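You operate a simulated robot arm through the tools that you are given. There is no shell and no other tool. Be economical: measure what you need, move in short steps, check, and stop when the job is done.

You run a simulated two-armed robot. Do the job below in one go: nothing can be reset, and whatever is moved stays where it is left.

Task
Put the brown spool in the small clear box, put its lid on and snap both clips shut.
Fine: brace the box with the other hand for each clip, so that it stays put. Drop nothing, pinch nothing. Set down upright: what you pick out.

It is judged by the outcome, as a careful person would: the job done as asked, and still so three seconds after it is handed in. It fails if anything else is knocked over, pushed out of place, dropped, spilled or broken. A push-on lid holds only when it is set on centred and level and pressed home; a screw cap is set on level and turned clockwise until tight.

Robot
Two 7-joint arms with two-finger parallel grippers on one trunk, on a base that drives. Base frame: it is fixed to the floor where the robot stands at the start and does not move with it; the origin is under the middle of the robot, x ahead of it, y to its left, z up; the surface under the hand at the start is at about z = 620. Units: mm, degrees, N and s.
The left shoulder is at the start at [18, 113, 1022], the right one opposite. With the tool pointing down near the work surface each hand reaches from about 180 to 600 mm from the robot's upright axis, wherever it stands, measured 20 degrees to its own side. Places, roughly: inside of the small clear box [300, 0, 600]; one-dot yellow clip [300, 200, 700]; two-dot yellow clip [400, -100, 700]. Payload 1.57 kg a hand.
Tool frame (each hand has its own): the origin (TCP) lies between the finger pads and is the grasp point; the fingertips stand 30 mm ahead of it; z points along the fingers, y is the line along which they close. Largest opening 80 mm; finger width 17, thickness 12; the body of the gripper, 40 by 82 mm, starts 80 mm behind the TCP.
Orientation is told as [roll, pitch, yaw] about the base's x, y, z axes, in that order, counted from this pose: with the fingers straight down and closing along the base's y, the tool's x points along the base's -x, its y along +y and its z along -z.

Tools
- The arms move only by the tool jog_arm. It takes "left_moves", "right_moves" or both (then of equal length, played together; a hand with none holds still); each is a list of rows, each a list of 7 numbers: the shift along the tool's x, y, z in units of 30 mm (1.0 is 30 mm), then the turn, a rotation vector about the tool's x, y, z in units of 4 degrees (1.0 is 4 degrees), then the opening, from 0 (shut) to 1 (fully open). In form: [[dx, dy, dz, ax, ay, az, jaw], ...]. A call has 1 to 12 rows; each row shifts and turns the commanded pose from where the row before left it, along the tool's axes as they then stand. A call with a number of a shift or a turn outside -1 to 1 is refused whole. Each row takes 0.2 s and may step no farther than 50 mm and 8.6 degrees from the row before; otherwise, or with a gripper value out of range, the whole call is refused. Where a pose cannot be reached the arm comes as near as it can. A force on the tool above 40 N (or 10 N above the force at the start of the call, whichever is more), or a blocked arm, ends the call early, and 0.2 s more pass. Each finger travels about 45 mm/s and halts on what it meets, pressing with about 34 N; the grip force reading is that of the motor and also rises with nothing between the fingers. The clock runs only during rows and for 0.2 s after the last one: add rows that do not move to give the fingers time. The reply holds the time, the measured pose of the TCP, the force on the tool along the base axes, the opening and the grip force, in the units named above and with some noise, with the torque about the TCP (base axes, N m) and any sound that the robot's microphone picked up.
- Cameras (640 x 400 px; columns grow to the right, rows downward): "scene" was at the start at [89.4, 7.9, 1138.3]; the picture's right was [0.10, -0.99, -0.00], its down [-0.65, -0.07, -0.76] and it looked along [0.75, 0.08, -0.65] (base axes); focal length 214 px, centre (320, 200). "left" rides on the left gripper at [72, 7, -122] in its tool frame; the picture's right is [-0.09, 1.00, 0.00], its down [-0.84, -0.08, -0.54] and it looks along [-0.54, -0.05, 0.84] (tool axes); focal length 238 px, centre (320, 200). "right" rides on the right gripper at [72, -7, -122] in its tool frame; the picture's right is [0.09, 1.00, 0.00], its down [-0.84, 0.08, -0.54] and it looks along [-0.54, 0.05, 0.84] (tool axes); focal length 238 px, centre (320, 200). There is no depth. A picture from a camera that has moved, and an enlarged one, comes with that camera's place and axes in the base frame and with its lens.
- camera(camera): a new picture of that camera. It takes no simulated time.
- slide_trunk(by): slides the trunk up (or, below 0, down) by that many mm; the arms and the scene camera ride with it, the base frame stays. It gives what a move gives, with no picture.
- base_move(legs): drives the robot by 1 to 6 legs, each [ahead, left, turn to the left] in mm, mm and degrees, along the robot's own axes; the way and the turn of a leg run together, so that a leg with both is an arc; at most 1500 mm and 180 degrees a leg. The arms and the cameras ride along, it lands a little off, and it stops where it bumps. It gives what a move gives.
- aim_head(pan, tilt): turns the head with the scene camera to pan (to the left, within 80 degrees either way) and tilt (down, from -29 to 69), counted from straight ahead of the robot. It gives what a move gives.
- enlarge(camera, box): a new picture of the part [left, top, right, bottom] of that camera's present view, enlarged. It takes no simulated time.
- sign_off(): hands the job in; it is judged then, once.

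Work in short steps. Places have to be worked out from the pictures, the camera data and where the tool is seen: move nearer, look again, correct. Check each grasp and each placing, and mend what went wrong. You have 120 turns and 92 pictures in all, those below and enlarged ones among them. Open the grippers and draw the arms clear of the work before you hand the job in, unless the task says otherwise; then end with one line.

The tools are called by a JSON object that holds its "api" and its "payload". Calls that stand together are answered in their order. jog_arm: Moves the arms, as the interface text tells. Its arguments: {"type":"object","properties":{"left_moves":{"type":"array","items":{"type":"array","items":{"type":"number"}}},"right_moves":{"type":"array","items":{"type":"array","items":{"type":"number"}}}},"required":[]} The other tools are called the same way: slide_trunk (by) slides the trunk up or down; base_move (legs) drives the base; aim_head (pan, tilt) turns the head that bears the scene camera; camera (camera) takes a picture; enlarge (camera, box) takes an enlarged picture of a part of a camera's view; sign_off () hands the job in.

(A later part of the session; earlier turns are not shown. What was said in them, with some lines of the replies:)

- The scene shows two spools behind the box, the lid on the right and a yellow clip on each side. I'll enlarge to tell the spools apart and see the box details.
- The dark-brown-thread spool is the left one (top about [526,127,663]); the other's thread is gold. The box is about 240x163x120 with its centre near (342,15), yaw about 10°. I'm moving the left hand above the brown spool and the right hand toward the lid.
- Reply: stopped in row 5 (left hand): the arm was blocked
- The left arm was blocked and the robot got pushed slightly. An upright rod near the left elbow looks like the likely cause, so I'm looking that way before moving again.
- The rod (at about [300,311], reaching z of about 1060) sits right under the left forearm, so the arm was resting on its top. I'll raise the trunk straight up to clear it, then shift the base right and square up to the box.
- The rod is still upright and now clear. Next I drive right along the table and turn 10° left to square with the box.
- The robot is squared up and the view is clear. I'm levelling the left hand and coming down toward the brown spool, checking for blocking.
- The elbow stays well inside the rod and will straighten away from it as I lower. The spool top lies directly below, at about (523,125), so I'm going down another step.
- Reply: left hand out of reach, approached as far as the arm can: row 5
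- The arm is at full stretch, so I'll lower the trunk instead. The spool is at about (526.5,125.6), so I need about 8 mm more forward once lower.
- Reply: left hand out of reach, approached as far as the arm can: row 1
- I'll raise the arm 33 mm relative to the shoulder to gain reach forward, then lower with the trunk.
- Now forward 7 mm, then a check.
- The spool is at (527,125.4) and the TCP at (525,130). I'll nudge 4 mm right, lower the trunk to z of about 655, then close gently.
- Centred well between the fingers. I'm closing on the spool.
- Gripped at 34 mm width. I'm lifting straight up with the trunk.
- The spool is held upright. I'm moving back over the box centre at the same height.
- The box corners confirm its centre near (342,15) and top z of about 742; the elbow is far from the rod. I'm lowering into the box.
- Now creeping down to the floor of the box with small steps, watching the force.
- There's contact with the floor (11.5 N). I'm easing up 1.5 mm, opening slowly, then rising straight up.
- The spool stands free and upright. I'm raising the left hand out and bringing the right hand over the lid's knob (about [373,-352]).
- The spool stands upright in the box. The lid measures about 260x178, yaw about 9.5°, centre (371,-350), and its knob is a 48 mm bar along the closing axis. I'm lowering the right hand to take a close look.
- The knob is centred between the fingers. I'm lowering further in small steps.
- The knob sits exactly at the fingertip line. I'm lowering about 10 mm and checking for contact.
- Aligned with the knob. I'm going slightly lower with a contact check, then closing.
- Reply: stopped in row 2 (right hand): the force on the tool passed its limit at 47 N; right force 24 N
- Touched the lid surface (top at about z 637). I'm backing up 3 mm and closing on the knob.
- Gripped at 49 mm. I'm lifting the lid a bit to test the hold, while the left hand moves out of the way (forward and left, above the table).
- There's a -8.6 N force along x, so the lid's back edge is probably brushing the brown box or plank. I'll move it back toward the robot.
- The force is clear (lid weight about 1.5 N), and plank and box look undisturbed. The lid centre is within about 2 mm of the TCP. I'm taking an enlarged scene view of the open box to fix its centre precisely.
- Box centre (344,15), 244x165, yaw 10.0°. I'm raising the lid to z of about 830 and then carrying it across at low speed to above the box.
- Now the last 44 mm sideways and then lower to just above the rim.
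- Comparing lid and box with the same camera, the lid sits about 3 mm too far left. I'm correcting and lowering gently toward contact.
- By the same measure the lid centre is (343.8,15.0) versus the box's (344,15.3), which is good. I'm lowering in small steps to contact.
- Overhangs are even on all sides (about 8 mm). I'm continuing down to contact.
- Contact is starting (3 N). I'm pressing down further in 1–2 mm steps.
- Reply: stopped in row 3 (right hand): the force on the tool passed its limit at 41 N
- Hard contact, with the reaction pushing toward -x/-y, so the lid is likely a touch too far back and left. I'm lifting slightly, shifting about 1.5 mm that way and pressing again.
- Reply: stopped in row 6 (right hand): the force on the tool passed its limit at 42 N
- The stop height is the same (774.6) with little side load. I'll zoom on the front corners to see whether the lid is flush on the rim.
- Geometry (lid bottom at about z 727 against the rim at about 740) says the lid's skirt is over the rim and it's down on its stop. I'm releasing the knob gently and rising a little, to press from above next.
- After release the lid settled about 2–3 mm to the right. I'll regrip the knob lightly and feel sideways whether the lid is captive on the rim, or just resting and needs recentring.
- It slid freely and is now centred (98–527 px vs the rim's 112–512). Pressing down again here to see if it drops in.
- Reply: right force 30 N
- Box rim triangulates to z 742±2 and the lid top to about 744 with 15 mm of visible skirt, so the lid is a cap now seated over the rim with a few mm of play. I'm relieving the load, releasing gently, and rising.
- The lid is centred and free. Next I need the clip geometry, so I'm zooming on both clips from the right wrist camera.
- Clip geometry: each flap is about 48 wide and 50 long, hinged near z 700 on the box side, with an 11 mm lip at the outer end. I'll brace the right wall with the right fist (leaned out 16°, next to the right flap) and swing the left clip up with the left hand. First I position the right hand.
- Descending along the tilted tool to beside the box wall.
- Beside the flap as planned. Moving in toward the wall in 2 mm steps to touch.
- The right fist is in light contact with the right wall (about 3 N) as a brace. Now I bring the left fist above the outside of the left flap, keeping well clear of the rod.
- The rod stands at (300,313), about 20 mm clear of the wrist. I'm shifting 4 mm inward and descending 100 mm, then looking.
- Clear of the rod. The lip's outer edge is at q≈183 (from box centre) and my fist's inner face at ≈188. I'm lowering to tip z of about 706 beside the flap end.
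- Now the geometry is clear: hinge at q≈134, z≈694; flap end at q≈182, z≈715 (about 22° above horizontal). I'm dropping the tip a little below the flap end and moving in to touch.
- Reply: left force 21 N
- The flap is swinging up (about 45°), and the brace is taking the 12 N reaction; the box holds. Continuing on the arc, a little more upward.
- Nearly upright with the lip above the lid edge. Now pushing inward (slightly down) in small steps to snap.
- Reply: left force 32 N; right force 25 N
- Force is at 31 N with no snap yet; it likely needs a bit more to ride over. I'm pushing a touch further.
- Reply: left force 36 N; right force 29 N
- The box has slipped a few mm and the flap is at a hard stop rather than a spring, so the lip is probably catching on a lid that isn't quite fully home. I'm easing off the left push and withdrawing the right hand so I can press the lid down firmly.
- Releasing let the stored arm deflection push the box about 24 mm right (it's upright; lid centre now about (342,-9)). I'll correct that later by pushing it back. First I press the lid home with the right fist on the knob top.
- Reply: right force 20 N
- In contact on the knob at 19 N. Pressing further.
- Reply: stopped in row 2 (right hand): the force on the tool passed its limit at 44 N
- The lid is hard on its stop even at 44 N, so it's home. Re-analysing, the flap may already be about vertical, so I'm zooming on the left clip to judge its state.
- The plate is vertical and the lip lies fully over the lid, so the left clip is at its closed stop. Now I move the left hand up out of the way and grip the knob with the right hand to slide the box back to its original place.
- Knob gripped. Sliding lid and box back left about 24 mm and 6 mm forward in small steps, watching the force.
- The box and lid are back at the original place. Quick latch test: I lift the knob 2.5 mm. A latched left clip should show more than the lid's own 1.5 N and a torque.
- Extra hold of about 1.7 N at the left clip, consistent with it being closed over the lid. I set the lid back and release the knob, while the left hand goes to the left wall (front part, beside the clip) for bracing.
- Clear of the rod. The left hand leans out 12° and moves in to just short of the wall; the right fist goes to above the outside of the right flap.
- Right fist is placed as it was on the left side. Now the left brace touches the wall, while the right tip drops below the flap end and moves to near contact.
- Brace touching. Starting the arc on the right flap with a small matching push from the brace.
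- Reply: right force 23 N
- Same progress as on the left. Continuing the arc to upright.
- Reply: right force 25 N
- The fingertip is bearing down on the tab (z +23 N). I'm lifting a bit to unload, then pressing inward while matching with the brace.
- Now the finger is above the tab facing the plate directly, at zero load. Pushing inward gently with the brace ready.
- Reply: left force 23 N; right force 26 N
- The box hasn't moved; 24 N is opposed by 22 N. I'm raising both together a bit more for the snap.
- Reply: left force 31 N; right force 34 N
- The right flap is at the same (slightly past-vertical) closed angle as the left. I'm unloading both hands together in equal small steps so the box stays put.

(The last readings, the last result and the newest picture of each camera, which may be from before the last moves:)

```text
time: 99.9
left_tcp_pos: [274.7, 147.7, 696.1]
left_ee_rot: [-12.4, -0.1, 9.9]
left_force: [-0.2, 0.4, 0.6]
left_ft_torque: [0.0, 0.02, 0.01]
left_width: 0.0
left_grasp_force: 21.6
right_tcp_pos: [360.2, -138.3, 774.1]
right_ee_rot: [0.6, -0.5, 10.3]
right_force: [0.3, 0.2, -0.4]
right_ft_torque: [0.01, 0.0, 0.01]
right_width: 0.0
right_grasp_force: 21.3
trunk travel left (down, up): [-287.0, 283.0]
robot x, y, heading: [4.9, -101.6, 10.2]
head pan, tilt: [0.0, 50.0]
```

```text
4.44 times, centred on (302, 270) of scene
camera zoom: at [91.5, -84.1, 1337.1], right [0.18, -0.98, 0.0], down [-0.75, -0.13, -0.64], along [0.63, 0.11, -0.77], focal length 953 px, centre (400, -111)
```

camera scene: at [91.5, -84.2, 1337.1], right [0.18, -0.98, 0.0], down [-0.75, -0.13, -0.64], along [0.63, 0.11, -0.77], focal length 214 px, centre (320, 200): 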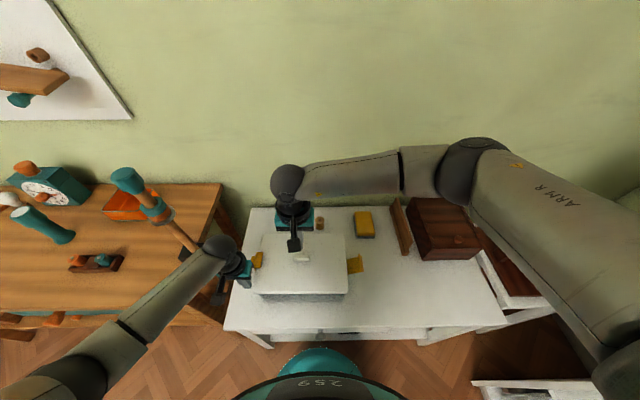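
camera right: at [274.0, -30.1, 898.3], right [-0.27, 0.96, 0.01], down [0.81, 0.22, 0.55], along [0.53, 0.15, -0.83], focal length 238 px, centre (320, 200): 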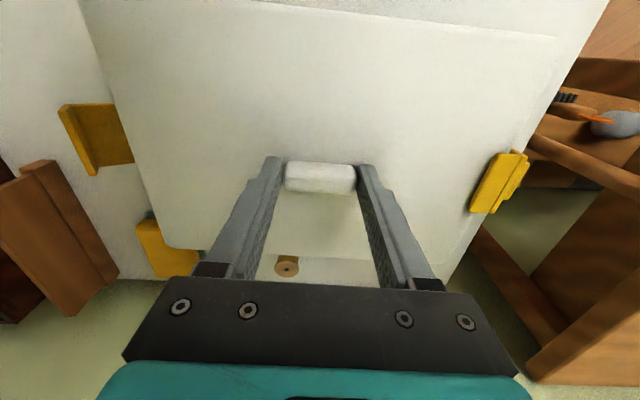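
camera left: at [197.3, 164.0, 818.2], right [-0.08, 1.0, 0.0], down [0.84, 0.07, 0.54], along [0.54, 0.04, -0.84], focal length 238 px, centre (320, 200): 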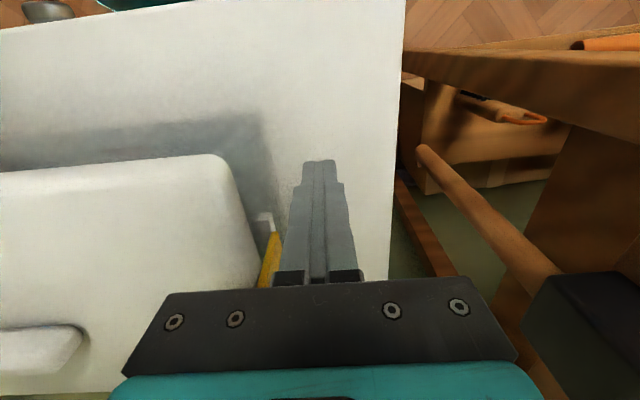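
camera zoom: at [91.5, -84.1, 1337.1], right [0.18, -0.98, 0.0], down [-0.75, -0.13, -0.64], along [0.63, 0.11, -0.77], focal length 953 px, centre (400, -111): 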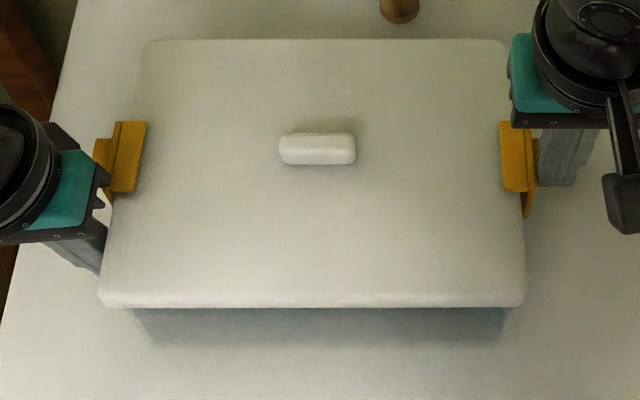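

The box is in its original position with both flaps up. I'm drawing the right hand away upward and comparing both clips closely.

{"api": "jog_arm", "payload": {"right_moves": [[0, -0.3, 0, 0, 0, 0, 0], [0, -0.4, 0, 0, 0, 0, 0], [0, -0.2, -0.9, 0, 0, 0, 0], [0, -0.2, -0.9, 0, 0, 0, 0], [0, -0.2, -0.9, 0, 0, 0, 0], [0, 0, 0, 0, 0, 0, 0]]}}

{"api": "enlarge", "payload": {"camera": "scene", "box": [325, 240, 365, 276]}}

{"api": "enlarge", "payload": {"camera": "scene", "box": [241, 240, 281, 276]}}

```text
time: 101.3
left_tcp_pos: [273.7, 149.0, 695.9]
left_ee_rot: [-12.1, 0.0, 9.9]
left_force: [-0.8, -0.2, -0.8]
left_ft_torque: [0.01, -0.01, 0.02]
left_width: 0.0
left_grasp_force: 21.5
right_tcp_pos: [367.9, -178.2, 855.0]
right_ee_rot: [0.4, -0.7, 10.1]
right_force: [0.1, 0.0, 1.6]
right_ft_torque: [0.0, 0.02, 0.02]
right_width: 0.0
right_grasp_force: 21.2
trunk travel left (down, up): [-287.0, 283.0]
robot x, y, heading: [6.0, -96.6, 9.8]
head pan, tilt: [0.0, 50.0]
```

```text
11.11 times, centred on (345, 258) of scene
camera zoom: at [91.5, -84.1, 1337.0], right [0.18, -0.98, 0.0], down [-0.75, -0.13, -0.64], along [0.63, 0.11, -0.77], focal length 2383 px, centre (42, -444)
```

zoom: 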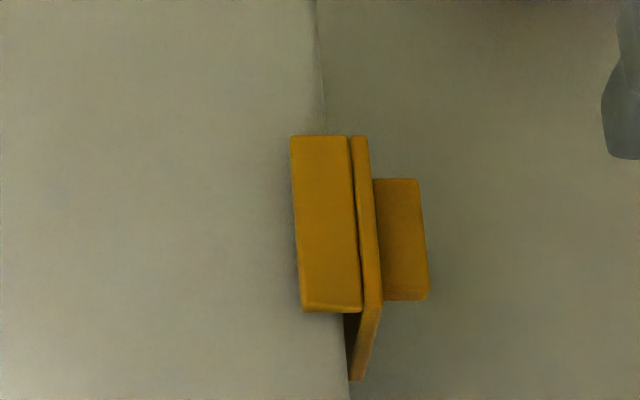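

```text
11.11 times, centred on (261, 258) of scene
camera zoom: at [91.5, -84.1, 1337.0], right [0.18, -0.98, 0.0], down [-0.75, -0.13, -0.64], along [0.63, 0.11, -0.77], focal length 2383 px, centre (976, -444)
```

zoom: 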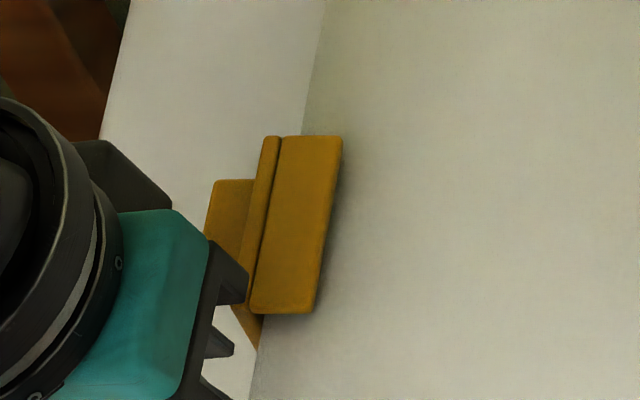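

Both clips look symmetric: plates upright, lips well over the lid. As a latch check I'll press lightly down on the right tab (the opening direction) and see that it resists.

{"api": "jog_arm", "payload": {"right_moves": [[-0.11, 0.45, 0, 0, 0, 0, 0], [-0.11, 0.45, 0, 0, 0, 0, 0], [-0.11, 0.45, 0, 0, 0, 0, 0], [0, 0, 0.9, 0, 0, 0, 0], [0, 0, 0.9, 0, 0, 0, 0], [0, 0, 0.7, 0, 0, 0, 0], [0, 0, 0.1, 0, 0, 0, 0], [0, 0, 0.1, 0, 0, 0, 0], [0, 0, 0, 0, 0, 0, 0]]}}

```text
time: 103.3
left_tcp_pos: [274.9, 149.1, 697.0]
left_ee_rot: [-12.2, 0.0, 9.9]
left_force: [0.1, 0.4, -0.5]
left_ft_torque: [0.01, 0.03, -0.01]
left_width: 0.2
left_grasp_force: 21.2
right_tcp_pos: [370.6, -135.2, 772.9]
right_ee_rot: [0.4, -0.6, 10.1]
right_force: [-0.1, 0.2, -0.5]
right_ft_torque: [0.05, -0.01, 0.0]
right_width: 0.1
right_grasp_force: 21.5
trunk travel left (down, up): [-287.0, 283.0]
robot x, y, heading: [7.7, -97.9, 10.0]
head pan, tilt: [0.0, 50.0]
```

{"api": "jog_arm", "payload": {"right_moves": [[0, 0, 0.05, 0, 0, 0, 0], [0, 0, 0.05, 0, 0, 0, 0], [0, 0, 0.05, 0, 0, 0, 0], [0, 0, 0, 0, 0, 0, 0]]}}

```text
time: 104.3
left_tcp_pos: [274.6, 149.2, 695.3]
left_ee_rot: [-12.3, 0.0, 9.9]
left_force: [1.0, 0.0, 0.2]
left_ft_torque: [0.01, 0.0, -0.02]
left_width: 0.1
left_grasp_force: 20.7
right_tcp_pos: [372.3, -137.2, 771.3]
right_ee_rot: [0.2, -0.8, 9.9]
right_force: [-4.6, -5.0, 16.0]
right_ft_torque: [-0.05, 0.27, 0.09]
right_width: 0.0
right_grasp_force: 21.5
trunk travel left (down, up): [-287.0, 283.0]
robot x, y, heading: [9.0, -100.1, 10.1]
head pan, tilt: [0.0, 50.0]
stopped in row 4 (right hand): the force on the tool passed its limit at 41 N (the readings are from after the stop); the commanded pose is now the measured one
```

The right tab resisted over 16 N downward without yielding, so it's latched. The right hand withdraws upward; the left hand backs off, straightens and rises for the same check on the left clip.

{"api": "jog_arm", "payload": {"right_moves": [[0, 0, -0.3, 0, 0, 0, 0], [0, 0, -0.9, 0, 0, 0, 0], [0, -0.5, -0.9, 0, 0, 0, 0], [0, -0.8, -0.9, 0, 0, 0, 0], [0, -0.8, 0, 0, 0, 0, 0], [0, -0.8, 0, 0, 0, 0, 0], [0, 0, 0, 0, 0, 0, 0], [0, 0, 0, 0, 0, 0, 0], [0, 0, 0, 0, 0, 0, 0], [0, 0, 0, 0, 0, 0, 0]], "left_moves": [[0, 0.3, 0, 0, 0, 0, 0], [0, 0.3, 0, 0, 0, 0, 0], [0, 0, 0, -1, 0, 0, 0], [0, 0, 0, -1, 0, 0, 0], [0, 0, 0, -1, 0, 0, 0], [0, 0, -0.9, 0, 0, 0, 0], [0, 0, -0.9, 0, 0, 0, 0], [0, 0, -0.9, 0, 0, 0, 0], [0, 0, -0.9, 0, 0, 0, 0], [0, 0, 0, 0, 0, 0, 0]]}}

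```text
time: 106.5
left_tcp_pos: [270.0, 168.4, 801.8]
left_ee_rot: [-0.2, 0.0, 10.0]
left_force: [-0.5, -0.1, -0.7]
left_ft_torque: [-0.02, -0.02, 0.03]
left_width: 0.1
left_grasp_force: 20.9
right_tcp_pos: [386.6, -223.2, 859.8]
right_ee_rot: [0.2, -0.6, 10.1]
right_force: [0.0, 0.4, 0.3]
right_ft_torque: [0.02, -0.02, 0.0]
right_width: 0.0
right_grasp_force: 21.3
trunk travel left (down, up): [-287.0, 283.0]
robot x, y, heading: [7.0, -94.4, 10.0]
head pan, tilt: [0.0, 50.0]
```

{"api": "jog_arm", "payload": {"left_moves": [[-0.52, -0.11, 0, 0, 0, 0, 0], [-0.52, -0.11, 0, 0, 0, 0, 0], [-0.52, -0.11, 0, 0, 0, 0, 0], [0, 0, 0.5, 0, 0, 0, 0], [0, 0, 0.4, 0, 0, 0, 0], [0, 0, 0.06, 0, 0, 0, 0], [0, 0, 0, 0, 0, 0, 0]]}}

{"api": "camera", "payload": {"camera": "left"}}

```text
time: 108.1
left_tcp_pos: [318.2, 165.8, 772.0]
left_ee_rot: [-0.2, 0.0, 9.9]
left_force: [0.4, -0.5, 0.9]
left_ft_torque: [-0.02, 0.0, 0.01]
left_width: 0.1
left_grasp_force: 21.0
right_tcp_pos: [386.6, -223.4, 860.2]
right_ee_rot: [0.2, -0.7, 10.0]
right_force: [0.3, -0.3, -0.2]
right_ft_torque: [-0.02, 0.01, -0.02]
right_width: 0.0
right_grasp_force: 21.0
trunk travel left (down, up): [-287.0, 283.0]
robot x, y, heading: [5.7, -97.4, 10.2]
head pan, tilt: [0.0, 50.0]
```

```text
5 pictures are left
camera left: at [245.5, 160.1, 894.1], right [-0.08, 1.0, 0.0], down [0.84, 0.07, 0.54], along [0.54, 0.04, -0.84], focal length 238 px, centre (320, 200)
```

left: 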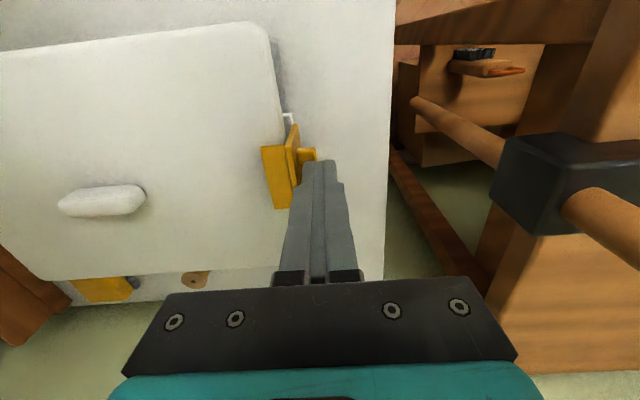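

The fingertip is over the left tab. Pressing down lightly in 1 mm steps.

{"api": "jog_arm", "payload": {"left_moves": [[0, 0, 0.04, 0, 0, 0, 0], [0, 0, 0.04, 0, 0, 0, 0], [0, 0, 0.04, 0, 0, 0, 0], [0, 0, 0, 0, 0, 0, 0]]}}

```text
time: 109.1
left_tcp_pos: [319.5, 167.7, 771.1]
left_ee_rot: [-0.2, -0.5, 10.0]
left_force: [-6.9, 11.6, 35.9]
left_ft_torque: [0.04, 0.2, -0.04]
left_width: 0.0
left_grasp_force: 20.9
right_tcp_pos: [386.8, -223.8, 861.4]
right_ee_rot: [0.2, -0.8, 10.1]
right_force: [0.1, 0.8, -0.3]
right_ft_torque: [-0.02, 0.0, -0.03]
right_width: 0.3
right_grasp_force: 21.1
trunk travel left (down, up): [-287.0, 283.0]
robot x, y, heading: [7.1, -96.8, 9.9]
head pan, tilt: [0.0, 50.0]
```

The left tab holds against 36 N, so it's latched too. I'm withdrawing both hands upward, opening the grippers.

{"api": "jog_arm", "payload": {"left_moves": [[0, 0, -0.2, 0, 0, 0, 0], [0, 0, -0.8, 0, 0, 0, 0], [0, 0, -0.9, 0, 0, 0, 0], [0, 0, -0.9, 0, 0, 0, 0], [0, 0, -0.9, 0, 0, 0, 0], [0, 0, -0.9, 0, 0, 0, 0.3], [0, 0, -0.9, 0, 0, 0, 0.6], [0, 0, -0.9, 0, 0, 0, 0.8], [0, 0, 0, 0, 0, 0, 0.8], [0, 0, 0, 0, 0, 0, 0.8]], "right_moves": [[0, 0, -0.8, 0, 0, 0, 0.3], [0, -0.5, -0.8, 0, 0, 0, 0.6], [0, -0.5, -0.8, 0, 0, 0, 0.8], [0, -0.5, -0.8, 0, 0, 0, 0.8], [0, 0, 0, 0, 0, 0, 0.8], [0, 0, 0, 0, 0, 0, 0.8], [0, 0, 0, 0, 0, 0, 0.8], [0, 0, 0, 0, 0, 0, 0.8], [0, 0, 0, 0, 0, 0, 0.8], [0, 0, 0, 0, 0, 0, 0.8]]}}

{"api": "camera", "payload": {"camera": "scene"}}

{"api": "enlarge", "payload": {"camera": "scene", "box": [230, 225, 374, 315]}}

```text
time: 111.3
left_tcp_pos: [317.2, 166.7, 960.5]
left_ee_rot: [-0.2, 0.0, 9.9]
left_force: [-0.3, -0.8, -0.5]
left_ft_torque: [0.0, 0.02, -0.03]
left_width: 64.1
left_grasp_force: 0.1
right_tcp_pos: [393.0, -267.5, 956.8]
right_ee_rot: [0.2, -0.7, 10.1]
right_force: [0.3, 0.1, 0.2]
right_ft_torque: [-0.04, 0.01, -0.03]
right_width: 63.9
right_grasp_force: 0.1
trunk travel left (down, up): [-287.0, 283.0]
robot x, y, heading: [8.7, -99.2, 10.1]
head pan, tilt: [0.0, 50.0]
```

```text
4 pictures are left
camera scene: at [91.4, -84.3, 1337.0], right [0.17, -0.98, 0.0], down [-0.75, -0.13, -0.64], along [0.63, 0.11, -0.77], focal length 214 px, centre (320, 200)
```

scene: 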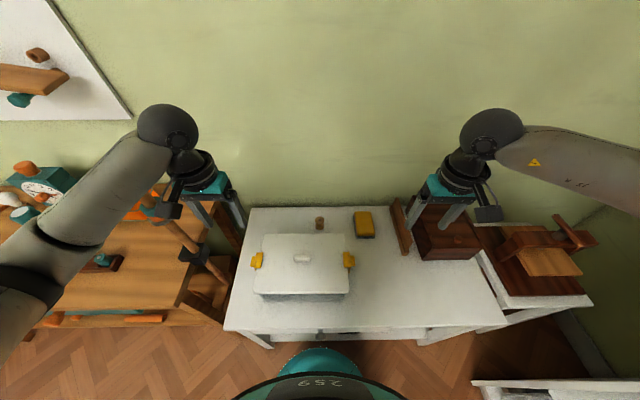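

```text
4.44 times, centred on (302, 270) of scene
camera zoom: at [91.4, -84.3, 1337.0], right [0.17, -0.98, 0.0], down [-0.75, -0.13, -0.64], along [0.63, 0.11, -0.77], focal length 953 px, centre (400, -111)
```

zoom: 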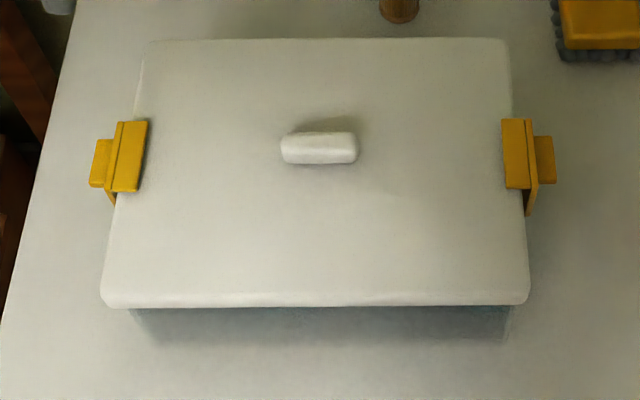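

The box is lidded with both clips latched, it stands in its original place, and everything else (rod, gold spool, sponge, plank, brown box) is undisturbed. Grippers are open and the arms clear, so I'm handing in.

{"api": "sign_off", "payload": {}}

```text
The job is handed in.
```

The brown spool is in the small clear box with the lid on, and both clips are shut; each held when I pressed on it in the opening direction. While I was closing the left clip the box slipped about 24 mm. I slid it back to where it was, but I couldn't see inside afterwards to confirm the spool is still upright.
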